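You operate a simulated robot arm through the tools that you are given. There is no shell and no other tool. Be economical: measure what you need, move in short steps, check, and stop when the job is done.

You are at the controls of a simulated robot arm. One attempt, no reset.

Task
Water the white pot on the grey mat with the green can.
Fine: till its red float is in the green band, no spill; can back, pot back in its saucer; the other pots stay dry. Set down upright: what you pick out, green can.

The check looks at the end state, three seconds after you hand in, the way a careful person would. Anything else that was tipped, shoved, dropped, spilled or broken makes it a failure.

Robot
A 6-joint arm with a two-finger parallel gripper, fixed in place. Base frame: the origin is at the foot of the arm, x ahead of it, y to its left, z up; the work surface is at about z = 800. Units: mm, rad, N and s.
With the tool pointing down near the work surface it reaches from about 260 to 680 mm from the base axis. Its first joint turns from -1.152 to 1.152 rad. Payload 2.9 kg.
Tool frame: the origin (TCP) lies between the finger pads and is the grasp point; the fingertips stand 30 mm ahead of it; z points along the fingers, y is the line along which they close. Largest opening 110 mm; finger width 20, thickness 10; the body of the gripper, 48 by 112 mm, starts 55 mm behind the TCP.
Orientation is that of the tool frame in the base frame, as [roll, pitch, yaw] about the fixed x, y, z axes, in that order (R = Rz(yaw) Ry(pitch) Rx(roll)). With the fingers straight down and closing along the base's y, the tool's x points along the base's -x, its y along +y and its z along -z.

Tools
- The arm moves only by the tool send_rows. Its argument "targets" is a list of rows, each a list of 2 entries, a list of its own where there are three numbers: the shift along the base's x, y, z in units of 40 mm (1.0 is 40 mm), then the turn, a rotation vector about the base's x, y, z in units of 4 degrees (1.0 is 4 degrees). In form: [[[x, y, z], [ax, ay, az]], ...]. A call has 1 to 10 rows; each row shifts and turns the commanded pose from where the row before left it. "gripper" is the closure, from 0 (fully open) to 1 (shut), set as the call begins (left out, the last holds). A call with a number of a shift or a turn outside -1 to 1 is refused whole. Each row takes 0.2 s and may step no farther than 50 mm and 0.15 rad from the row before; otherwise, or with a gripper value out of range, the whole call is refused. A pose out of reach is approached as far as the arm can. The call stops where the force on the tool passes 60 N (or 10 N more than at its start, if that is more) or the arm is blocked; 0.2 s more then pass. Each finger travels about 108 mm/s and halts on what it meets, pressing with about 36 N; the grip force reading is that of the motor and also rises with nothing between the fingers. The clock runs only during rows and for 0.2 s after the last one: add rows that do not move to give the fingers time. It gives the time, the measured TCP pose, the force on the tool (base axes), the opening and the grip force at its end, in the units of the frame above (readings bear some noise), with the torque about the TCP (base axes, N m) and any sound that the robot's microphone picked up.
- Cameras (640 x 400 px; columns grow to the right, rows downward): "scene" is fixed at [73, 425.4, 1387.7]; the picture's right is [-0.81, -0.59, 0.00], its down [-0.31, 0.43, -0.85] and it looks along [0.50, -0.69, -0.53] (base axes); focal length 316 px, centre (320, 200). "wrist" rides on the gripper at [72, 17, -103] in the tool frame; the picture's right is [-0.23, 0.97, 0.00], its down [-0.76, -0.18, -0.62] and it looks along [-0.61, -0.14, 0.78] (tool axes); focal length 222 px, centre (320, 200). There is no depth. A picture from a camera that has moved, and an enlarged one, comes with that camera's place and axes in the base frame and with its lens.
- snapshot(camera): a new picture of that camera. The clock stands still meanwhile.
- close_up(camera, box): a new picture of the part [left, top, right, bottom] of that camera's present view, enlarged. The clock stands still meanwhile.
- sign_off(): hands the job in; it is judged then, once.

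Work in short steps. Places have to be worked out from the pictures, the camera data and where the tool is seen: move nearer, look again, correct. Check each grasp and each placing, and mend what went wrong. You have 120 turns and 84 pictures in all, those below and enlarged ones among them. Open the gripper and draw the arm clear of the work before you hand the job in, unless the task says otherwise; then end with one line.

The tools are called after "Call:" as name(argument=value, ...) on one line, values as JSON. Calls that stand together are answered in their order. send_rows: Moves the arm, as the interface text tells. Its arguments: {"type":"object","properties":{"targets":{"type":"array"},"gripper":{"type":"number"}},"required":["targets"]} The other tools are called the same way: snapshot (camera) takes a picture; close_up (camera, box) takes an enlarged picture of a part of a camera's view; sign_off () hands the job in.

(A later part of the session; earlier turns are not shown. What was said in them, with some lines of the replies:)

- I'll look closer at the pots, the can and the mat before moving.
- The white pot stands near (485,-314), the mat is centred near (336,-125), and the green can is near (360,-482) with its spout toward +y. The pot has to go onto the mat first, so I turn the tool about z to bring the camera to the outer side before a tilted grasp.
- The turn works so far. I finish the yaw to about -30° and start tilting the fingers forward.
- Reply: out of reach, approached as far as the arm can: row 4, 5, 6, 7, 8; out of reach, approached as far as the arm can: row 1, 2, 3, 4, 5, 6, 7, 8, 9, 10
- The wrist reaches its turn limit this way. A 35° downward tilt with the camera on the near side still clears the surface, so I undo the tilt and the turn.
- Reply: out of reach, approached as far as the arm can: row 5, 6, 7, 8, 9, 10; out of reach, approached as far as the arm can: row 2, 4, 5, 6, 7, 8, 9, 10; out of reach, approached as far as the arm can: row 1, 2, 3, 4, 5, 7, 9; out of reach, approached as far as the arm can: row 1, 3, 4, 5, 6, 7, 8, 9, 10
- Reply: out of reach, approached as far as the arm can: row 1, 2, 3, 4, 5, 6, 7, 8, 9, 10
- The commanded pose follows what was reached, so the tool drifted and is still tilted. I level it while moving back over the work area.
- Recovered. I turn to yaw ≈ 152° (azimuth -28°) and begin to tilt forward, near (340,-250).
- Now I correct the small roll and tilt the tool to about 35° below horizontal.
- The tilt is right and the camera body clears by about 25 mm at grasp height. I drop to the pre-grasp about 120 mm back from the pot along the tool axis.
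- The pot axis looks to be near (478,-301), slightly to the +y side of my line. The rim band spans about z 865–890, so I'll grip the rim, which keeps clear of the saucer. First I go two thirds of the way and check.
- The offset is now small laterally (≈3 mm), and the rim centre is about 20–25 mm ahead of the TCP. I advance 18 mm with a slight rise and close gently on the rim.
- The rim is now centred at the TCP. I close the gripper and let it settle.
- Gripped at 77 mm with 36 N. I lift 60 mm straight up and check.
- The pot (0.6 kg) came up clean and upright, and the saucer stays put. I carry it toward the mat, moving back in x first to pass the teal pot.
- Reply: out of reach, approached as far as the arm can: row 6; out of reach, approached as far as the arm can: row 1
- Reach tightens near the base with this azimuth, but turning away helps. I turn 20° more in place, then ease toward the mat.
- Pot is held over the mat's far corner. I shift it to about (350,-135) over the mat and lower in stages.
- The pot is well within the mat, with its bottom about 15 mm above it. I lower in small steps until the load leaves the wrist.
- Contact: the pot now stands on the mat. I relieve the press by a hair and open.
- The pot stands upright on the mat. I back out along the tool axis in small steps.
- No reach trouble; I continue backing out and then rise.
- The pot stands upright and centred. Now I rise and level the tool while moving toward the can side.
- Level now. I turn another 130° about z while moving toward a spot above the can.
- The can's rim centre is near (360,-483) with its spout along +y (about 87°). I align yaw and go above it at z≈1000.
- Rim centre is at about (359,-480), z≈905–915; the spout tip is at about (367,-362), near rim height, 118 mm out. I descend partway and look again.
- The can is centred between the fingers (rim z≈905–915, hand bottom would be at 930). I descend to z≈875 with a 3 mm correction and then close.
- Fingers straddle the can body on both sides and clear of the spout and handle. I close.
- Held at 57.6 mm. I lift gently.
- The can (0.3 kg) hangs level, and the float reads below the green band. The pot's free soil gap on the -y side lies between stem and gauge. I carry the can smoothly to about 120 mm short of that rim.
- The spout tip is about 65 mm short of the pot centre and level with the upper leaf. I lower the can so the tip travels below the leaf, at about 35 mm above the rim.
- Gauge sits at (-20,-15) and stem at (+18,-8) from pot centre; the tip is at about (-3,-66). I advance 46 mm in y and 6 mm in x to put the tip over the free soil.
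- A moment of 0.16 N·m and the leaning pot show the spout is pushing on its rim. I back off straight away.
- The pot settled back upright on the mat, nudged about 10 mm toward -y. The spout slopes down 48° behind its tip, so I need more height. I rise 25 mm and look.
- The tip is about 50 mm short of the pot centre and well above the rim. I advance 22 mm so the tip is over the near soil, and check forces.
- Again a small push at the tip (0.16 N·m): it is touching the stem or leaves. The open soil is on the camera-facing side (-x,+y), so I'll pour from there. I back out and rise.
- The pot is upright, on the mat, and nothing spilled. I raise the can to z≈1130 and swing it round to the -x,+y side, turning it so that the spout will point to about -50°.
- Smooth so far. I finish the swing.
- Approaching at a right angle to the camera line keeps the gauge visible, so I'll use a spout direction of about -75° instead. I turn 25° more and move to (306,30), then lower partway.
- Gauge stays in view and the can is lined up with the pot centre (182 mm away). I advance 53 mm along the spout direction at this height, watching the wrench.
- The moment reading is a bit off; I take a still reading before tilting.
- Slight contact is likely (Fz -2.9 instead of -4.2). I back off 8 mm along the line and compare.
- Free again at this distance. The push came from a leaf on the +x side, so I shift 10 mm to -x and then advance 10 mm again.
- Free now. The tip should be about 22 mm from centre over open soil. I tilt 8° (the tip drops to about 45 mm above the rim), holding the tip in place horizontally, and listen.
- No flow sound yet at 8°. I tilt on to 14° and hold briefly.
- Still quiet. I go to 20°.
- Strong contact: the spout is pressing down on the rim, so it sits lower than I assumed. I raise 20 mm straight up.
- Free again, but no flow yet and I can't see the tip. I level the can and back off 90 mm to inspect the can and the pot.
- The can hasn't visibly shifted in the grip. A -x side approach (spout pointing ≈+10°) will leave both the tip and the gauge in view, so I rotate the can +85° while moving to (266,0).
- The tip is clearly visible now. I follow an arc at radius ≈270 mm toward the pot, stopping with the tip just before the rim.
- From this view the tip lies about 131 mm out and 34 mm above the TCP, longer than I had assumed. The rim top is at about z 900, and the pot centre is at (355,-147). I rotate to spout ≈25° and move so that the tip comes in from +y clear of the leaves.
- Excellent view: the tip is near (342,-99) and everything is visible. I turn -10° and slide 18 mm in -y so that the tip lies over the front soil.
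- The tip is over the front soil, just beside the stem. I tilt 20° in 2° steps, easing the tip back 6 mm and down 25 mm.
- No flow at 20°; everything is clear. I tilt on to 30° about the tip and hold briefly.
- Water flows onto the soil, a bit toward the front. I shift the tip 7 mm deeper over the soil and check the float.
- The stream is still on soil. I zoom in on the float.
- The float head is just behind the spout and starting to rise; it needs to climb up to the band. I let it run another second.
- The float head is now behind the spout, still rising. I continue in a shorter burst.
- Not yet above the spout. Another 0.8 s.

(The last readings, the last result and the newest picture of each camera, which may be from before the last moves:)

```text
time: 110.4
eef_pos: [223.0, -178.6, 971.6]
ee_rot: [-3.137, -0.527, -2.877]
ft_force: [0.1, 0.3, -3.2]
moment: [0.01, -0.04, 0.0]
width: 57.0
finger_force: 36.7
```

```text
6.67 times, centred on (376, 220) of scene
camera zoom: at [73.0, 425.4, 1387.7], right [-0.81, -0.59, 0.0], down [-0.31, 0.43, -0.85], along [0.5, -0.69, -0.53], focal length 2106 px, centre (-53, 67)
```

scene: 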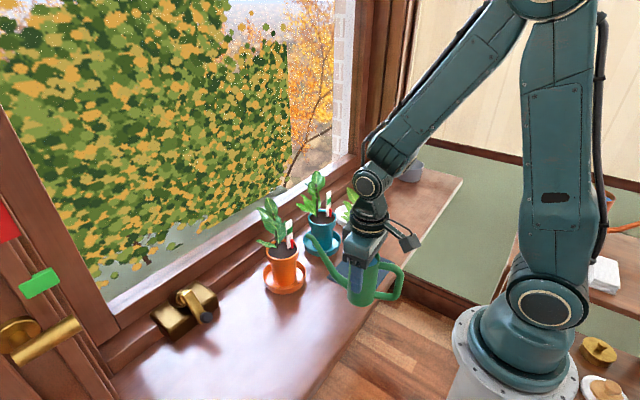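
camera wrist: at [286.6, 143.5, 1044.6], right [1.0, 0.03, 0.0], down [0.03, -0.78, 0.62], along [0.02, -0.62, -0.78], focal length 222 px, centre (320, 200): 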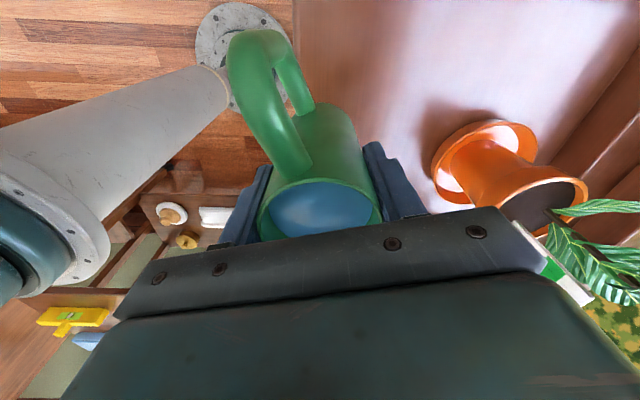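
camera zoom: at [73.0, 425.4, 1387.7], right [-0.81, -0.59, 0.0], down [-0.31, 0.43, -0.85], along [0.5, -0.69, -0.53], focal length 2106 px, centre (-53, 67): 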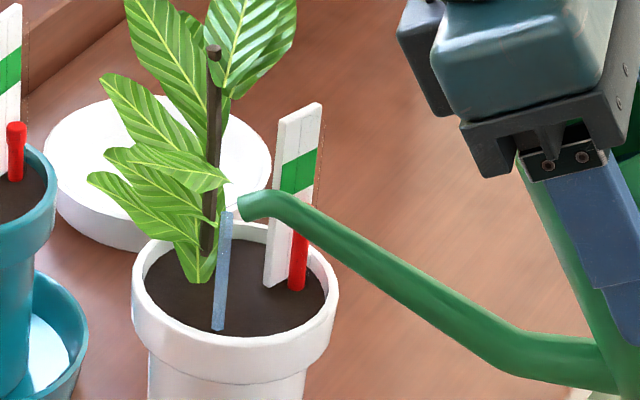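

The head must be just below the spout's upper edge. It rises about 8 px/s and needs about 35 px more, so I continue 1.4 s.

Call:
send_rows(targets=[[[0, 0, 0], [0, 0, 0]], [[0, 0, 0], [0, 0, 0]], [[0, 0, 0], [0, 0, 0]], [[0, 0, 0], [0, 0, 0]], [[0, 0, 0], [0, 0, 0]], [[0, 0, 0], [0, 0, 0]]])

Call:
close_up(camera="scene", box=[352, 190, 400, 250])

```text
time: 111.8
eef_pos: [222.1, -178.0, 971.7]
ee_rot: [-3.138, -0.526, -2.877]
ft_force: [0.5, 0.1, -4.4]
moment: [0.03, -0.05, 0.01]
width: 56.9
finger_force: 36.0
```

```text
6.67 times, centred on (376, 220) of scene
camera zoom: at [73.0, 425.4, 1387.7], right [-0.81, -0.59, 0.0], down [-0.31, 0.43, -0.85], along [0.5, -0.69, -0.53], focal length 2106 px, centre (-53, 67)
```

zoom: 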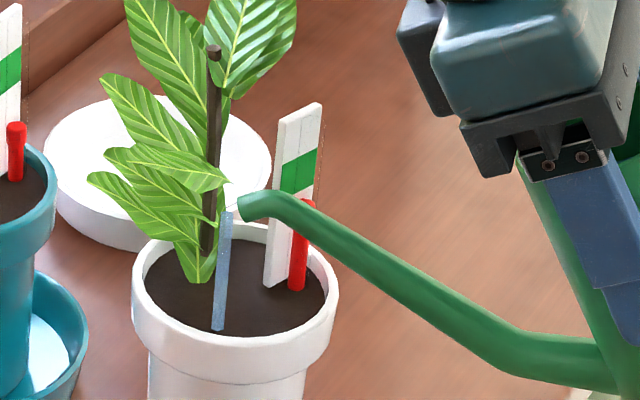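

The float head is just emerging above the spout (≈199 px; band ≈152–195). At ≈6 px/s I continue 2.2 s, then check.

Call:
send_rows(targets=[[[0, 0, 0], [0, 0, 0]], [[0, 0, 0], [0, 0, 0]], [[0, 0, 0], [0, 0, 0]], [[0, 0, 0], [0, 0, 0]], [[0, 0, 0], [0, 0, 0]], [[0, 0, 0], [0, 0, 0]], [[0, 0, 0], [0, 0, 0]], [[0, 0, 0], [0, 0, 0]], [[0, 0, 0], [0, 0, 0]], [[0, 0, 0], [0, 0, 0]]])

Call:
close_up(camera="scene", box=[352, 190, 400, 250])

```text
time: 114.0
eef_pos: [222.2, -178.4, 970.7]
ee_rot: [-3.138, -0.524, -2.877]
ft_force: [0.4, 0.1, -3.3]
moment: [0.01, -0.04, 0.0]
width: 57.1
finger_force: 36.2
```

```text
6.67 times, centred on (376, 220) of scene
camera zoom: at [73.0, 425.4, 1387.7], right [-0.81, -0.59, 0.0], down [-0.31, 0.43, -0.85], along [0.5, -0.69, -0.53], focal length 2106 px, centre (-53, 67)
```

zoom: 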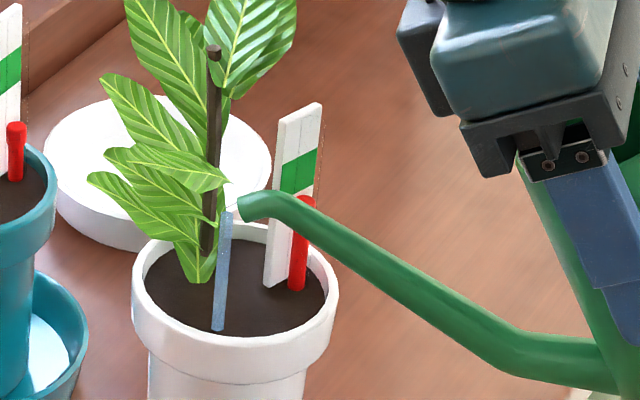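

The rise has slowed to 1.5 px/s as the can's level nears the spout. I tilt 5° more about the tip and hold 1 s.

Call:
send_rows(targets=[[[0.026, 0.007, 0.0875], [-0.109, 0.403, 0]], [[0.026, 0.007, 0.0875], [-0.109, 0.403, 0]], [[0.026, 0.007, 0.0875], [-0.109, 0.403, 0]], [[0, 0, 0], [0, 0, 0]], [[0, 0, 0], [0, 0, 0]], [[0, 0, 0], [0, 0, 0]], [[0, 0, 0], [0, 0, 0]]])

Call:
close_up(camera="scene", box=[352, 190, 400, 250])

```text
time: 115.6
eef_pos: [224.7, -176.8, 980.5]
ee_rot: [-3.138, -0.613, -2.876]
ft_force: [-0.3, -1.0, -4.6]
moment: [0.04, 0.0, -0.01]
width: 57.2
finger_force: 35.8
```

```text
6.67 times, centred on (376, 220) of scene
camera zoom: at [73.0, 425.4, 1387.7], right [-0.81, -0.59, 0.0], down [-0.31, 0.43, -0.85], along [0.5, -0.69, -0.53], focal length 2106 px, centre (-53, 67)
```

zoom: 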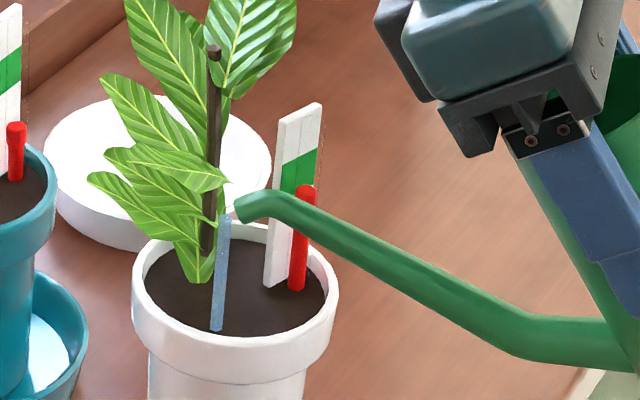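

Float top is at 184 px, entering the band (≈154–190). I hold 0.8 s more, aiming for about 169.

Call:
send_rows(targets=[[[0, 0, 0], [0, 0, 0]], [[0, 0, 0], [0, 0, 0]], [[0, 0, 0], [0, 0, 0]]])

Call:
close_up(camera="scene", box=[352, 190, 400, 250])

```text
time: 116.4
eef_pos: [225.1, -177.3, 983.3]
ee_rot: [-3.138, -0.612, -2.879]
ft_force: [-0.1, 0.0, -3.4]
moment: [0.02, -0.05, -0.02]
width: 57.0
finger_force: 36.0
```

```text
6.67 times, centred on (376, 220) of scene
camera zoom: at [73.0, 425.4, 1387.7], right [-0.81, -0.59, 0.0], down [-0.31, 0.43, -0.85], along [0.5, -0.69, -0.53], focal length 2106 px, centre (-53, 67)
```

zoom: 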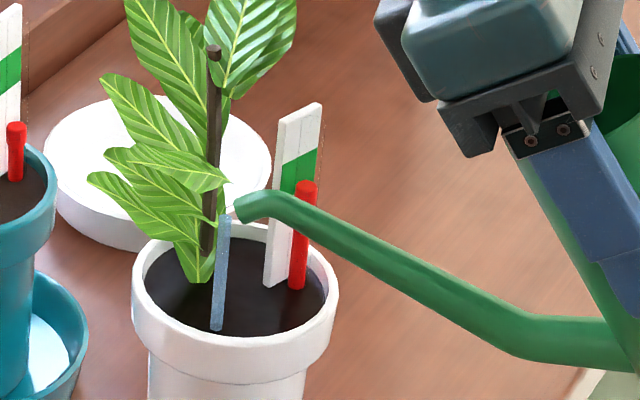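

Float top is at 180 px and the soil surface looks wet, so it may rise a bit more after I stop. I tilt back about the tip to 20° and wait.

Call:
send_rows(targets=[[[-0.041, -0.011, -0.2], [0.244, -0.905, 0]], [[-0.041, -0.011, -0.2], [0.244, -0.905, 0]], [[-0.041, -0.011, -0.2], [0.244, -0.905, 0]], [[-0.041, -0.011, -0.2], [0.244, -0.905, 0]], [[0, 0, 0], [0, 0, 0]], [[0, 0, 0], [0, 0, 0]], [[0, 0, 0], [0, 0, 0]], [[0, 0, 0], [0, 0, 0]], [[0, 0, 0], [0, 0, 0]], [[0, 0, 0], [0, 0, 0]]])

Call:
close_up(camera="scene", box=[352, 190, 400, 250])

```text
time: 118.6
eef_pos: [218.9, -177.4, 949.6]
ee_rot: [-3.139, -0.351, -2.877]
ft_force: [-0.8, 0.6, -3.6]
moment: [0.0, -0.04, 0.02]
width: 57.2
finger_force: 35.8
```

```text
6.67 times, centred on (376, 220) of scene
camera zoom: at [73.0, 425.4, 1387.7], right [-0.81, -0.59, 0.0], down [-0.31, 0.43, -0.85], along [0.5, -0.69, -0.53], focal length 2106 px, centre (-53, 67)
```

zoom: 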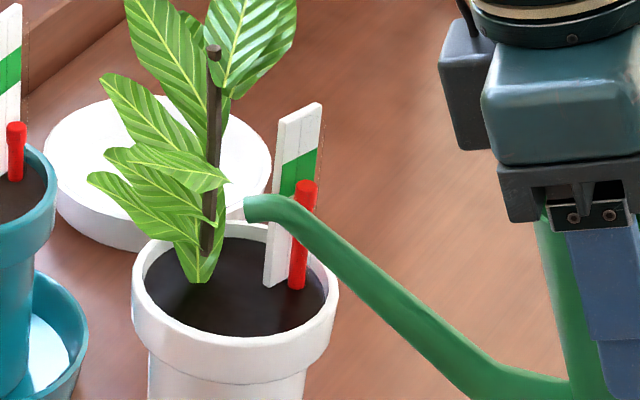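

No lag: the float top stays at 180 px. Allowing for the float standing about 10 mm in front of the gauge, the head is already in the band's lower half. A short pour of about 1 s will centre it better.

Call:
send_rows(targets=[[[0.041, 0.011, 0.2], [-0.244, 0.905, 0]], [[0.041, 0.011, 0.2], [-0.244, 0.905, 0]], [[0.041, 0.011, 0.2], [-0.244, 0.905, 0]], [[0.041, 0.011, 0.2], [-0.244, 0.905, 0]], [[0, 0, 0], [0, 0, 0]], [[0, 0, 0], [0, 0, 0]], [[0, 0, 0], [0, 0, 0]], [[-0.041, -0.011, -0.2], [0.244, -0.905, 0]], [[-0.041, -0.011, -0.2], [0.244, -0.905, 0]], [[-0.041, -0.011, -0.2], [0.244, -0.905, 0]]])

Call:
send_rows(targets=[[[-0.041, -0.011, -0.2], [0.244, -0.905, 0]], [[0, 0, 0], [0, 0, 0]], [[0, 0, 0], [0, 0, 0]]])

Call:
close_up(camera="scene", box=[352, 190, 400, 250])

```text
time: 120.8
eef_pos: [220.3, -178.0, 956.8]
ee_rot: [-3.138, -0.414, -2.878]
ft_force: [-1.4, -0.6, -4.2]
moment: [-0.01, -0.03, -0.01]
width: 56.9
finger_force: 36.1
```

```text
time: 121.6
eef_pos: [217.8, -177.5, 948.1]
ee_rot: [-3.139, -0.35, -2.879]
ft_force: [0.1, 0.2, -3.4]
moment: [0.01, -0.01, 0.0]
width: 57.0
finger_force: 36.0
```

```text
6.67 times, centred on (376, 220) of scene
camera zoom: at [73.0, 425.4, 1387.7], right [-0.81, -0.59, 0.0], down [-0.31, 0.43, -0.85], along [0.5, -0.69, -0.53], focal length 2106 px, centre (-53, 67)
```

zoom: 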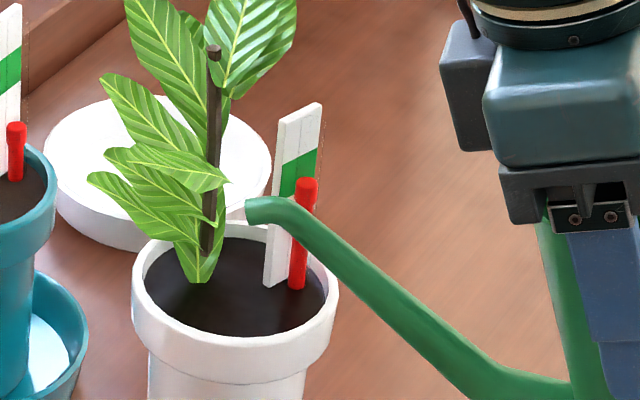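

Float top is at 177 px. One more slightly longer pour will put both the head's top and its centre inside the band with margin.

Call:
send_rows(targets=[[[0.041, 0.011, 0.2], [-0.244, 0.905, 0]], [[0.041, 0.011, 0.2], [-0.244, 0.905, 0]], [[0.041, 0.011, 0.2], [-0.244, 0.905, 0]], [[0.041, 0.011, 0.2], [-0.244, 0.905, 0]], [[0, 0, 0], [0, 0, 0]], [[0, 0, 0], [0, 0, 0]], [[0, 0, 0], [0, 0, 0]], [[0, 0, 0], [0, 0, 0]], [[0, 0, 0], [0, 0, 0]]])

Call:
send_rows(targets=[[[-0.041, -0.011, -0.2], [0.244, -0.905, 0]], [[-0.041, -0.011, -0.2], [0.244, -0.905, 0]], [[-0.041, -0.011, -0.2], [0.244, -0.905, 0]], [[-0.041, -0.011, -0.2], [0.244, -0.905, 0]], [[0, 0, 0], [0, 0, 0]], [[0, 0, 0], [0, 0, 0]]])

Call:
close_up(camera="scene", box=[352, 190, 400, 250])

```text
time: 123.6
eef_pos: [224.8, -177.5, 980.4]
ee_rot: [-3.136, -0.612, -2.878]
ft_force: [0.4, -0.1, -3.7]
moment: [0.03, -0.02, -0.02]
width: 56.7
finger_force: 35.8
```

```text
time: 125.0
eef_pos: [218.4, -178.7, 949.3]
ee_rot: [-3.14, -0.349, -2.878]
ft_force: [0.3, -0.2, -3.6]
moment: [0.0, -0.02, 0.01]
width: 57.3
finger_force: 35.9
```

```text
6.67 times, centred on (376, 220) of scene
camera zoom: at [73.0, 425.4, 1387.7], right [-0.81, -0.59, 0.0], down [-0.31, 0.43, -0.85], along [0.5, -0.69, -0.53], focal length 2106 px, centre (-53, 67)
```

zoom: 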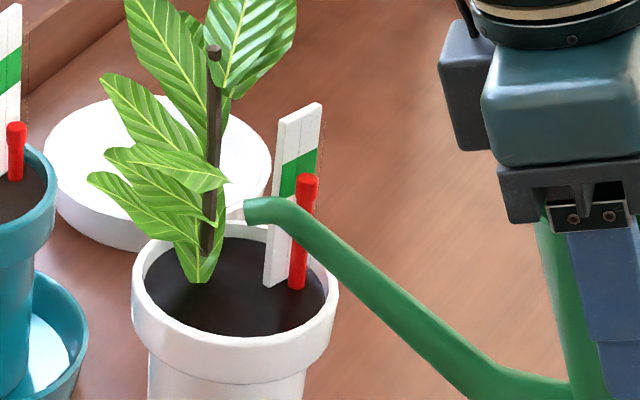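

The float head (≈173–196 px) sits well inside the green band. Watering is done; I level the can along the reverse path.

Call:
send_rows(targets=[[[0.02, 0.015, -0.048], [0.13, -0.483, 0]], [[0.02, 0.015, -0.048], [0.13, -0.483, 0]], [[0.02, 0.015, -0.048], [0.13, -0.483, 0]], [[0.02, 0.015, -0.048], [0.13, -0.483, 0]], [[0.02, 0.015, -0.048], [0.13, -0.483, 0]], [[0.02, 0.015, -0.048], [0.13, -0.483, 0]], [[0.02, 0.015, -0.048], [0.13, -0.483, 0]], [[0.02, 0.015, -0.048], [0.13, -0.483, 0]], [[0.02, 0.015, -0.048], [0.13, -0.483, 0]], [[0.02, 0.015, -0.048], [0.13, -0.483, 0]]])

Call:
send_rows(targets=[[[0, 0.1, 0], [0, 0, 0.5]], [[0, 0.15, 0], [0, 0, 0.5]], [[0, 0.15, 0], [0, 0, 0.5]], [[0, 0.15, 0], [0, 0, 0.5]], [[0, 0.1, 0], [0, 0, 0.5]], [[0.16, 0.4, 0], [0, 0, 0]], [[0.16, 0.4, 0], [0, 0, 0]], [[0.16, 0.4, 0], [0, 0, 0]], [[0.12, 0.4, 0], [0, 0, 0]], [[0.1, 0.4, 0], [0, 0, 0]]])

```text
time: 127.2
eef_pos: [226.8, -171.5, 930.4]
ee_rot: [-3.14, -0.003, -2.878]
ft_force: [-0.4, 0.0, -4.0]
moment: [0.01, 0.01, 0.0]
width: 57.1
finger_force: 36.5
```

```text
time: 129.4
eef_pos: [255.1, -67.3, 930.5]
ee_rot: [-3.139, -0.002, -2.704]
ft_force: [-0.2, 0.3, -4.4]
moment: [0.02, -0.02, 0.0]
width: 57.1
finger_force: 36.5
```

Level and clear of the pot. I raise the can high and carry it back toward its place while turning the spout back to +y.

Call:
send_rows(targets=[[[0, 0, 0.5], [0, 0, 1]], [[0, 0, 0.9], [0, 0, 1]], [[0, 0, 0.9], [0, 0, 1]], [[0, 0, 0.9], [0, 0, 1]], [[0, 0, 0.9], [0, 0, 1]], [[0.1, -0.2, 0.9], [0, 0, 1]], [[0.2, -0.5, 0], [0, 0, 1]], [[0.2, -0.6, 0], [0, 0, 1]], [[0.2, -0.6, 0], [0, 0, 1]], [[0.2, -0.6, 0], [0, 0, 1]]])

Call:
send_rows(targets=[[[0.2, -0.7, 0], [0, 0, 1]], [[0.2, -0.8, 0], [0, 0, 1]], [[0.2, -0.8, 0], [0, 0, 1]], [[0.2, -0.8, 0], [0, 0, 1]], [[0.2, -0.8, 0], [0, 0, 1]], [[0.2, -0.8, 0], [0, 0, 0.4]], [[0.1, -0.8, 0], [0, 0, 0]], [[0.1, -0.8, 0], [0, 0, 0]], [[0.1, -0.6, 0], [0, 0, 0]], [[0.1, -0.4, 0], [0, 0, 0]]])

```text
time: 131.6
eef_pos: [290.3, -166.7, 1130.3]
ee_rot: [-3.137, -0.001, -2.002]
ft_force: [0.0, -0.4, -3.9]
moment: [-0.02, 0.01, 0.0]
width: 57.1
finger_force: 36.5
```

```text
time: 133.8
eef_pos: [354.5, -458.8, 1130.6]
ee_rot: [-3.137, -0.002, -1.629]
ft_force: [0.1, -1.0, -3.2]
moment: [-0.01, -0.01, -0.01]
width: 57.0
finger_force: 36.1
```

Over the can's place. I shift the remaining 23 mm and descend to about 10 mm above the surface.

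Call:
send_rows(targets=[[[0.05, -0.3, -0.3], [0, 0, 0]], [[0.05, -0.27, -0.7], [0, 0, 0]], [[0, 0, -0.9], [0, 0, 0]], [[0, 0, -0.9], [0, 0, 0]], [[0, 0, -0.9], [0, 0, 0]], [[0, 0, -0.9], [0, 0, 0]], [[0, 0, -0.8], [0, 0, 0]], [[0, 0, -0.5], [0, 0, 0]], [[0, 0, -0.2], [0, 0, 0]]])

Call:
send_rows(targets=[[[0, 0, -0.08], [0, 0, 0]], [[0, 0, -0.06], [0, 0, 0]], [[0, 0, 0], [0, 0, 0]]])

```text
time: 135.8
eef_pos: [359.4, -480.8, 886.2]
ee_rot: [-3.139, -0.001, -1.63]
ft_force: [-0.4, -0.2, -3.1]
moment: [-0.05, 0.02, -0.02]
width: 56.9
finger_force: 35.6
```

```text
time: 136.6
eef_pos: [360.0, -481.7, 881.9]
ee_rot: [-3.136, -0.005, -1.629]
ft_force: [-4.3, 8.2, 21.4]
moment: [0.09, 0.55, -0.13]
width: 57.1
finger_force: 35.9
```

Contact came 7 mm early with 21 N, so the can sits lower or tilted in the grip. I raise 3 mm and look.

Call:
send_rows(targets=[[[0, 0, 0.08], [0, 0, 0]], [[0, 0, 0], [0, 0, 0]]])

Call:
close_up(camera="scene", box=[360, 130, 460, 220])

```text
time: 137.2
eef_pos: [360.1, -480.1, 883.7]
ee_rot: [-3.137, 0.001, -1.628]
ft_force: [1.2, -1.2, -0.2]
moment: [-0.18, -0.07, 0.03]
width: 56.8
finger_force: 35.8
```

```text
4.44 times, centred on (410, 175) of scene
camera zoom: at [73.0, 425.4, 1387.7], right [-0.81, -0.59, 0.0], down [-0.31, 0.43, -0.85], along [0.5, -0.69, -0.53], focal length 1404 px, centre (-80, 311)
```

zoom: 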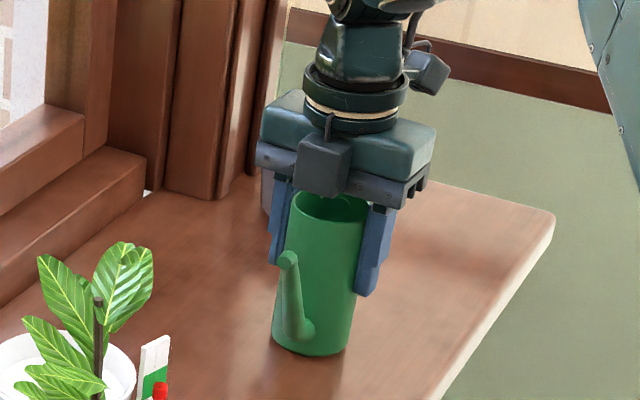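

The can is upright over its place and resting on the surface; it slid about 8 mm down in the fingers during the earlier contact. I release it slowly.

Call:
send_rows(targets=[[[0, 0, 0], [0, 0, 0]], [[0, 0, 0], [0, 0, 0]], [[0, 0, 0], [0, 0, 0]]], gripper=0.4)

Call:
send_rows(targets=[[[0, 0, 0], [0, 0, 0]], [[0, 0, 0], [0, 0, 0]], [[0, 0, 0], [0, 0, 0]]], gripper=0)

Call:
send_rows(targets=[[[0, 0, 0.2], [0, 0, 0]], [[0, 0, 0.5], [0, 0, 0]], [[0, 0, 0.8], [0, 0, 0]], [[0, 0, 1], [0, 0, 0]], [[0, 0, 1], [0, 0, 0]], [[0, 0, 1], [0, 0, 0]], [[0, 0, 1], [0, 0, 0]]])

Call:
snapshot(camera="scene")

```text
time: 138.0
eef_pos: [359.3, -480.7, 884.7]
ee_rot: [-3.139, -0.001, -1.628]
ft_force: [-0.5, -0.5, 0.0]
moment: [-0.01, -0.01, 0.0]
width: 66.0
finger_force: 0.2
```

```text
time: 138.8
eef_pos: [359.0, -481.4, 884.0]
ee_rot: [-3.138, -0.002, -1.628]
ft_force: [-1.0, 0.1, 0.0]
moment: [-0.02, 0.0, 0.05]
width: 110.0
finger_force: 0.1
```

```text
time: 140.4
eef_pos: [358.7, -480.5, 1103.6]
ee_rot: [-3.14, 0.0, -1.629]
ft_force: [0.4, 0.0, 0.0]
moment: [0.06, -0.03, 0.01]
width: 109.8
finger_force: 0.1
```

```text
8 pictures are left
```

scene: 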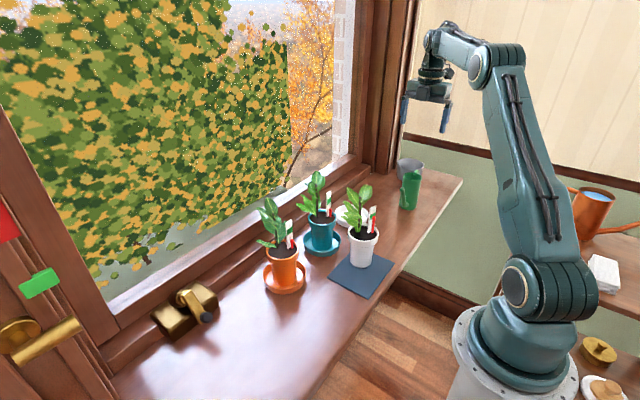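

The can is back and upright at its place; the pots are fine and nothing is spilled. Now I go for the pot again: rise, turn the tool -150° and travel to the +y side of the mat.

Call:
send_rows(targets=[[[-0.03, 0.2, 0.3], [0, 0, -1]], [[-0.03, 0.3, 0.3], [0, 0, -1]], [[-0.03, 0.3, 0.3], [0, 0, -1]], [[-0.03, 0.3, 0.3], [0, 0, -1]], [[-0.03, 0.3, 0], [0, 0, -1]], [[-0.03, 0.3, 0], [0, 0, -1]], [[-0.03, 0.3, 0], [0, 0, -1]], [[-0.03, 0.3, 0], [0, 0, -1]], [[-0.03, 0.3, 0], [0, 0, -1]], [[-0.03, 0.3, 0], [0, 0, -1]]])

Call:
send_rows(targets=[[[-0.03, 0.3, 0], [0, 0, -1]], [[-0.03, 0.3, 0], [0, 0, -1]], [[-0.03, 0.3, 0], [0, 0, -1]], [[-0.03, 0.3, 0], [0, 0, -1]], [[-0.03, 0.3, 0], [0, 0, -1]], [[-0.03, 0.3, 0], [0, 0, -1]], [[-0.03, 0.3, 0], [0, 0, -1]], [[-0.03, 0.3, 0], [0, 0, -1]], [[-0.03, 0.3, 0], [0, 0, -1]], [[-0.03, 0.3, 0], [0, 0, -1]]])

Call:
send_rows(targets=[[[-0.03, 0.3, 0], [0, 0, -1]], [[-0.03, 0.3, 0], [0, 0, -1]], [[-0.03, 0.3, 0], [0, 0, -1]], [[-0.03, 0.3, 0], [0, 0, -1]], [[-0.03, 0.3, 0], [0, 0, -1]], [[-0.03, 0.3, 0], [0, 0, -1]], [[-0.03, 0.3, 0], [0, 0, -1]], [[-0.03, 0.3, 0], [0, 0, -1]], [[-0.03, 0.3, 0], [0, 0, -1]], [[-0.03, 0.3, 0], [0, 0, -1]]])

Call:
send_rows(targets=[[[0, 0.3, 0], [0, 0, -1]], [[0, 0.3, 0], [0, 0, -1]], [[0, 0.3, 0], [0, 0, -1]], [[0, 0.3, 0], [0, 0, -1]], [[0, 0.3, 0], [0, 0, -1]], [[0, 0.3, 0], [0, 0, -1]], [[0, 0.3, 0], [0, 0, -1]], [[0, 0.2, 0], [0, 0, -0.7]]])

```text
time: 142.6
eef_pos: [347.1, -365.7, 1151.8]
ee_rot: [-3.137, -0.003, -2.327]
ft_force: [0.7, -0.2, 0.4]
moment: [0.05, -0.01, 0.0]
width: 109.9
finger_force: 0.0
```

```text
time: 144.8
eef_pos: [335.1, -244.7, 1151.8]
ee_rot: [-3.138, -0.002, -3.027]
ft_force: [0.4, -0.3, 0.6]
moment: [-0.01, 0.01, 0.01]
width: 110.0
finger_force: 0.1
```

```text
time: 147.0
eef_pos: [324.1, -125.3, 1151.7]
ee_rot: [-3.139, -0.003, 2.561]
ft_force: [0.0, -0.7, 0.6]
moment: [0.01, 0.0, -0.01]
width: 110.0
finger_force: 0.1
```

```text
time: 148.8
eef_pos: [322.7, -32.9, 1152.1]
ee_rot: [-3.138, -0.001, 2.022]
ft_force: [-1.0, 0.0, -1.1]
moment: [-0.02, 0.0, -0.02]
width: 110.0
finger_force: 0.1
```

I tilt the tool forward again as before, easing down to the earlier retreat point.

Call:
send_rows(targets=[[[-0.02, 0, -0.1], [-0.9, -0.437, 0]], [[-0.02, 0, -0.1], [-0.9, -0.437, 0]], [[-0.02, 0, -0.1], [-0.9, -0.437, 0]], [[-0.02, 0, -0.1], [-0.9, -0.437, 0]], [[-0.02, 0, -0.1], [-0.9, -0.437, 0]], [[-0.02, 0, -0.1], [-0.9, -0.437, 0]], [[-0.02, -0.02, -0.1], [-0.9, -0.437, 0]], [[-0.02, -0.02, -0.1], [-0.9, -0.437, 0]], [[-0.02, -0.02, -0.1], [-0.9, -0.437, 0]], [[-0.02, -0.02, -0.1], [-0.9, -0.437, 0]]])

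Call:
send_rows(targets=[[[-0.02, -0.03, -0.2], [-0.9, -0.437, 0]], [[-0.02, -0.03, -0.2], [-0.9, -0.437, 0]], [[-0.02, -0.03, -0.2], [-0.9, -0.437, 0]], [[0, -0.03, -0.3], [-0.54, -0.262, 0]]])

```text
time: 151.0
eef_pos: [314.5, -36.6, 1113.3]
ee_rot: [-3.139, 0.699, 2.023]
ft_force: [-0.1, 0.5, 0.0]
moment: [0.01, -0.02, 0.0]
width: 110.0
finger_force: 0.1
```

```text
time: 152.0
eef_pos: [314.0, -41.4, 1074.8]
ee_rot: [-3.139, 0.951, 2.022]
ft_force: [-0.9, 0.3, 0.7]
moment: [-0.03, 0.02, 0.01]
width: 110.0
finger_force: 0.1
```

Now I reverse the earlier retreat, down to about 45 mm short of the grip position, then look.

Call:
send_rows(targets=[[[0, 0, -0.8], [0, 0, 0]], [[0, 0, -0.9], [0, 0, 0]], [[0, -0.1, -0.8], [0, 0, 0]], [[0.05, -0.25, -0.5], [0, 0, 0]], [[0.08, -0.25, -0.3], [0, 0, 0]], [[0.08, -0.25, -0.2], [0, 0, 0]], [[0.08, -0.25, -0.2], [0, 0, 0]], [[0.08, -0.25, -0.2], [0, 0, 0]]])

Call:
snapshot(camera="wrist")

```text
time: 153.8
eef_pos: [326.9, -94.6, 920.1]
ee_rot: [-3.14, 0.949, 2.024]
ft_force: [0.3, -0.2, 0.4]
moment: [-0.01, 0.01, -0.02]
width: 110.2
finger_force: 0.1
```

```text
7 pictures are left
camera wrist: at [289.0, 24.9, 920.5], right [0.93, 0.3, 0.18], down [-0.19, -0.02, 0.98], along [0.3, -0.95, 0.04], focal length 222 px, centre (320, 200)
```

wrist: 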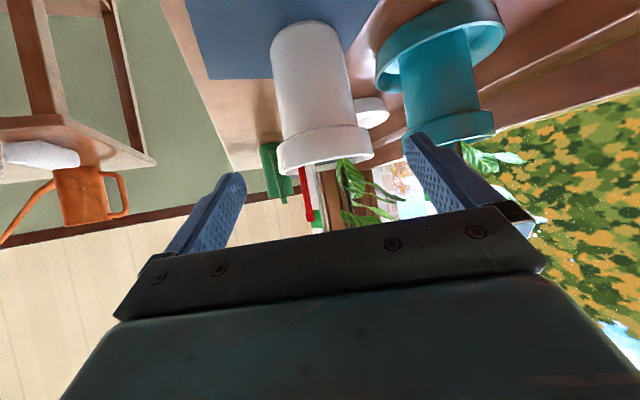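

The rim centre is about 53 mm ahead and nearly centred. I advance 45 mm and descend to z≈890.

Call:
send_rows(targets=[[[0.12, -0.2, -0.2], [0, 0, 0]], [[0.12, -0.2, -0.2], [0, 0, 0]], [[0.11, -0.2, -0.15], [0, 0, 0]], [[0.11, -0.2, -0.12], [0, 0, 0]], [[0.08, -0.19, -0.08], [0, 0, 0]]])

Call:
snapshot(camera="wrist")

```text
time: 155.0
eef_pos: [348.5, -136.4, 890.3]
ee_rot: [-3.141, 0.949, 2.022]
ft_force: [0.8, -0.3, -0.5]
moment: [0.0, 0.0, -0.04]
width: 110.0
finger_force: 0.1
```

```text
6 pictures are left
camera wrist: at [311.0, -15.0, 890.6], right [0.93, 0.3, 0.18], down [-0.19, -0.02, 0.98], along [0.3, -0.95, 0.04], focal length 222 px, centre (320, 200)
```

wrist: 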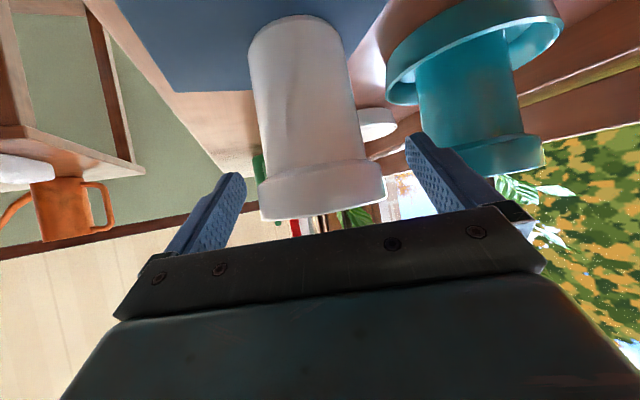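

Everything is clear but the pot is about 6 mm deeper than in the first grasp. I back off 6 mm to reproduce the same offset, then close.

Call:
send_rows(targets=[[[-0.06, 0.13, 0], [0, 0, 0]], [[0, 0, 0], [0, 0, 0]]])

Call:
send_rows(targets=[[[0, 0, 0], [0, 0, 0]], [[0, 0, 0], [0, 0, 0]], [[0, 0, 0], [0, 0, 0]], [[0, 0, 0], [0, 0, 0]]], gripper=1)

Call:
send_rows(targets=[[[0, 0, 0.1], [0, 0, 0]], [[0, 0, 0.2], [0, 0, 0]], [[0, 0, 0.4], [0, 0, 0]], [[0, 0, 0.5], [0, 0, 0]], [[0, 0, 0.5], [0, 0, 0]], [[0, 0, 0.3], [0, 0, 0]]])

```text
time: 155.6
eef_pos: [346.8, -130.4, 888.7]
ee_rot: [-3.138, 0.951, 2.023]
ft_force: [0.4, 0.0, -0.9]
moment: [0.04, 0.02, 0.0]
width: 110.0
finger_force: 0.0
```

```text
time: 156.6
eef_pos: [346.5, -130.6, 890.8]
ee_rot: [-3.136, 0.95, 2.025]
ft_force: [-6.1, -3.3, 2.9]
moment: [-0.26, 0.23, -0.16]
width: 77.0
finger_force: 35.4
```

```text
time: 158.0
eef_pos: [346.6, -130.1, 971.1]
ee_rot: [-3.139, 0.948, 2.024]
ft_force: [0.0, -0.2, -4.7]
moment: [0.07, 0.04, 0.03]
width: 76.9
finger_force: 36.2
```

Lifted and held at 77 mm. I carry it back along the reverse path, turning +36° in two stages.

Call:
send_rows(targets=[[[0.3, -0.4, 0], [0, 0, 0]], [[0.34, -0.46, 0], [0, 0, 0]], [[0, 0, 0], [0, 0, 1]], [[0, 0, 0], [0, 0, 1]], [[0, 0, 0], [0, 0, 1]], [[0, 0, 0], [0, 0, 1]], [[0.1, -0.6, 0], [0, 0, 0]], [[0.1, -0.6, 0], [0, 0, 0]], [[0.1, -0.5, 0], [0, 0, 0]]])

Call:
send_rows(targets=[[[0, 0, 0], [0, 0, 1]], [[0, 0, 0], [0, 0, 1]], [[0, 0, 0], [0, 0, 1]], [[0, 0, 0], [0, 0, 1]], [[0, 0, 0], [0, 0, 1]], [[0.3, -0.3, 0], [0, 0, 0]], [[0.5, -0.4, 0], [0, 0, 0]], [[0.4, -0.3, 0], [0, 0, 0]]])

```text
time: 160.0
eef_pos: [385.1, -232.2, 969.9]
ee_rot: [-3.137, 0.946, 2.305]
ft_force: [-0.2, 0.3, -5.3]
moment: [0.05, 0.04, 0.05]
width: 77.2
finger_force: 35.8
```

```text
time: 161.8
eef_pos: [433.2, -271.9, 968.7]
ee_rot: [-3.137, 0.946, 2.649]
ft_force: [0.5, -0.2, -5.0]
moment: [0.03, 0.1, -0.01]
width: 76.9
finger_force: 36.5
```

Now over to the saucer: shift to (462,-291) and lower to about 40 mm above the seat, then check.

Call:
send_rows(targets=[[[0.4, -0.25, 0], [0, 0, 0]], [[0.33, -0.23, -0.1], [0, 0, 0]], [[0, 0, -0.4], [0, 0, 0]], [[0, 0, -0.5], [0, 0, 0]], [[0, 0, -0.3], [0, 0, 0]]])

Call:
snapshot(camera="wrist")

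Call:
close_up(camera="scene", box=[300, 140, 412, 230])

```text
time: 163.0
eef_pos: [461.9, -290.7, 918.1]
ee_rot: [-3.138, 0.948, 2.651]
ft_force: [-0.2, 0.0, -5.8]
moment: [0.03, 0.1, -0.03]
width: 76.9
finger_force: 35.7
```

```text
5 pictures are left
camera wrist: at [359.9, -217.4, 918.3], right [0.58, 0.8, 0.18], down [-0.14, -0.13, 0.98], along [0.8, -0.59, 0.04], focal length 222 px, centre (320, 200)
```

wrist: 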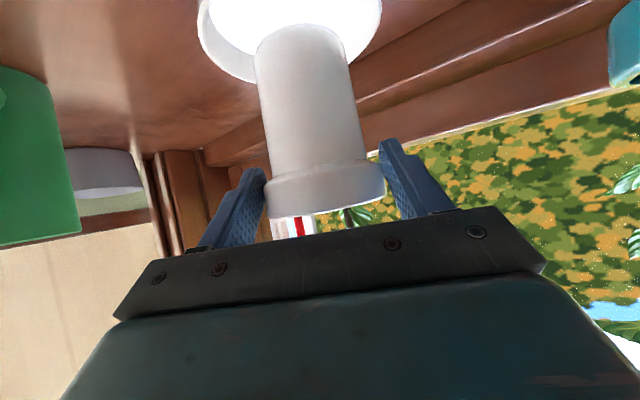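

```text
4.44 times, centred on (356, 185) of scene
camera zoom: at [73.1, 425.3, 1387.7], right [-0.81, -0.59, 0.0], down [-0.31, 0.43, -0.85], along [0.5, -0.69, -0.53], focal length 1404 px, centre (160, 267)
```

zoom: 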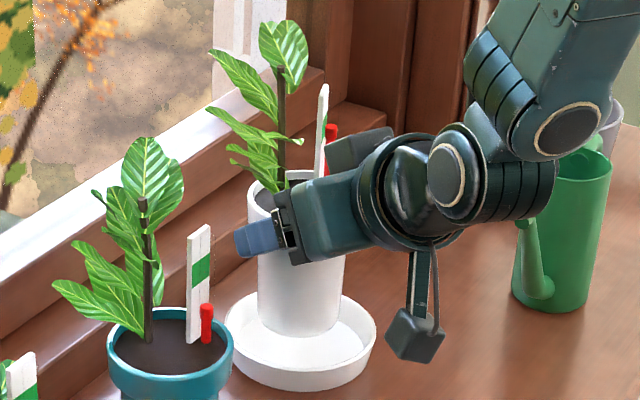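

The pot in hand looks the same as at the first grasp and is centred over the saucer. I lower 25 mm and then in small steps to contact.

Call:
send_rows(targets=[[[0, 0, -0.25], [0, 0, 0]], [[0, 0, -0.25], [0, 0, 0]], [[0, 0, -0.1], [0, 0, 0]], [[0, 0, 0], [0, 0, 0]]])

Call:
send_rows(targets=[[[0, 0, -0.05], [0, 0, 0]], [[0, 0, -0.04], [0, 0, 0]], [[0, 0, 0], [0, 0, 0]]])

```text
time: 164.0
eef_pos: [461.3, -291.4, 894.9]
ee_rot: [-3.139, 0.949, 2.65]
ft_force: [-0.3, 0.6, -5.5]
moment: [0.02, 0.13, -0.01]
width: 76.9
finger_force: 36.1
```

```text
time: 164.8
eef_pos: [460.4, -291.7, 890.2]
ee_rot: [-3.141, 0.95, 2.651]
ft_force: [0.3, -0.6, -5.3]
moment: [0.02, 0.13, 0.03]
width: 77.0
finger_force: 36.1
```

Still carrying the weight; a few more small steps.

Call:
send_rows(targets=[[[0, 0, -0.03], [0, 0, 0]], [[0, 0, 0], [0, 0, 0]]])

Call:
send_rows(targets=[[[0, 0, -0.03], [0, 0, 0]], [[0, 0, 0], [0, 0, 0]]])

```text
time: 165.4
eef_pos: [462.1, -291.5, 890.6]
ee_rot: [-3.137, 0.951, 2.652]
ft_force: [-1.4, -1.0, 3.4]
moment: [0.1, 0.04, 0.0]
width: 77.2
finger_force: 36.1
```

```text
time: 166.0
eef_pos: [461.5, -291.9, 890.4]
ee_rot: [-3.138, 0.954, 2.653]
ft_force: [-4.2, 1.7, 18.9]
moment: [0.16, 0.17, -0.07]
width: 77.1
finger_force: 35.9
```

Seated. I relieve the press, then open.

Call:
send_rows(targets=[[[0, 0, 0.035], [0, 0, 0]], [[0, 0, 0], [0, 0, 0]]])

Call:
send_rows(targets=[[[0, 0, 0], [0, 0, 0]], [[0, 0, 0], [0, 0, 0]], [[0, 0, 0], [0, 0, 0]]], gripper=0)

Call:
snapshot(camera="wrist")

```text
time: 166.6
eef_pos: [462.4, -292.5, 890.3]
ee_rot: [-3.14, 0.95, 2.651]
ft_force: [3.1, -2.4, 9.3]
moment: [-0.28, -0.61, -0.09]
width: 77.1
finger_force: 35.7
```

```text
time: 167.4
eef_pos: [461.8, -290.5, 889.3]
ee_rot: [-3.14, 0.947, 2.651]
ft_force: [0.6, -0.5, -0.1]
moment: [0.03, 0.0, -0.02]
width: 110.4
finger_force: 0.1
```

```text
3 pictures are left
camera wrist: at [359.4, -217.0, 889.8], right [0.58, 0.8, 0.18], down [-0.14, -0.13, 0.98], along [0.8, -0.59, 0.04], focal length 222 px, centre (320, 200)
```

wrist: 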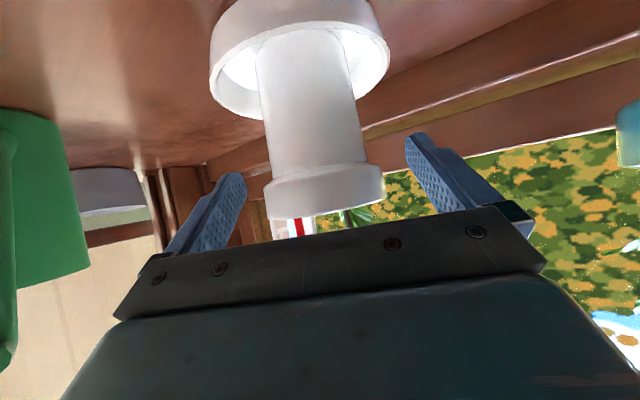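

The picture matches the original seat. I back straight out, then rise.

Call:
send_rows(targets=[[[-0.2, 0.1, 0], [0, 0, 0]], [[-0.3, 0.16, 0.1], [0, 0, 0]], [[-0.4, 0.2, 0.2], [0, 0, 0]], [[-0.4, 0.2, 0.2], [0, 0, 0]], [[-0.4, 0.2, 0.2], [0, 0, 0]], [[-0.3, 0.1, 0.5], [0, 0, 0]], [[-0.1, 0, 0.9], [0, 0, 0]], [[0, 0, 1], [0, 0, 0]], [[0, 0, 1], [0, 0, 0]], [[0, 0, 1], [0, 0, 0]]])

Call:
snapshot(camera="scene")

Call:
close_up(camera="scene", box=[290, 140, 440, 250])

```text
time: 169.6
eef_pos: [375.1, -253.6, 1094.2]
ee_rot: [-3.141, 0.949, 2.649]
ft_force: [0.6, 0.0, 0.5]
moment: [0.0, -0.03, 0.02]
width: 109.9
finger_force: 0.2
```

```text
2 pictures are left
```

scene: 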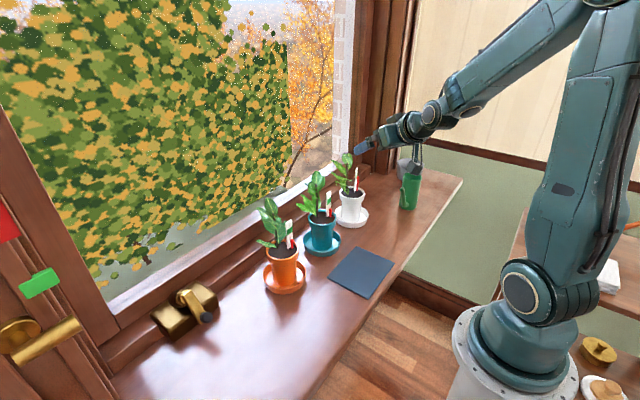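

```text
3.64 times, centred on (365, 195) of scene
camera zoom: at [73.0, 425.4, 1387.7], right [-0.81, -0.59, 0.0], down [-0.31, 0.43, -0.85], along [0.5, -0.69, -0.53], focal length 1149 px, centre (156, 218)
```

zoom: 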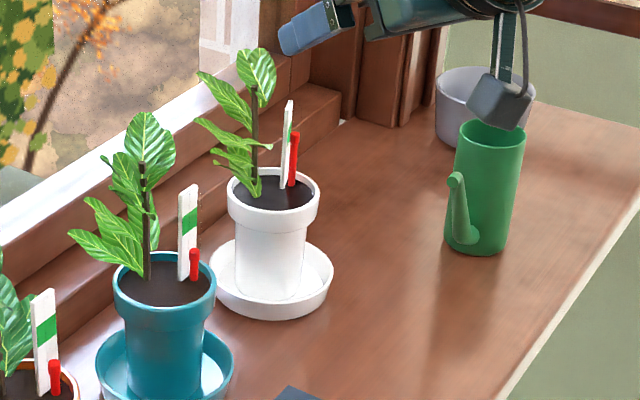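

The pot is upright in its saucer with the float head beside the green band. The can is upright in place, the mat is dry and the other pots are untouched. I draw the arm a little further clear and hand in.

Call:
send_rows(targets=[[[-0.3, 0.2, 0.8], [0, 0, 0]], [[-0.3, 0.2, 0.8], [0, 0, 0]], [[0, 0, 0], [0, 0, 0]], [[0, 0, 0], [0, 0, 0]]])

Call:
close_up(camera="scene", box=[336, 150, 376, 200])

```text
time: 170.6
eef_pos: [353.5, -237.7, 1157.1]
ee_rot: [-3.139, 0.949, 2.651]
ft_force: [-0.5, 0.1, -0.2]
moment: [-0.01, -0.03, 0.01]
width: 109.9
finger_force: 0.1
```

```text
8.00 times, centred on (356, 175) of scene
camera zoom: at [73.0, 425.4, 1387.7], right [-0.81, -0.59, 0.0], down [-0.31, 0.43, -0.85], along [0.5, -0.69, -0.53], focal length 2527 px, centre (32, 400)
```

zoom: 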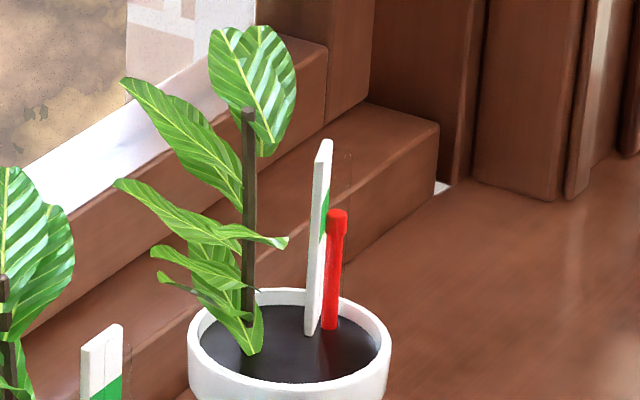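

The float head (210–232 px) lies within the green band (≈180–235 px), and everything is at rest. I hand in.

Call:
sign_off()

```text
The job is handed in.
```

I watered the white pot on the grey mat until its float was in the green band. It is back in its saucer, the green can is back upright in its place, the other pots are still dry, and I saw no spill. While I lined up the pour, the spout bumped the pot and pushed it about 10 mm across the mat. It stayed upright, and it now sits turned slightly from how it first stood.
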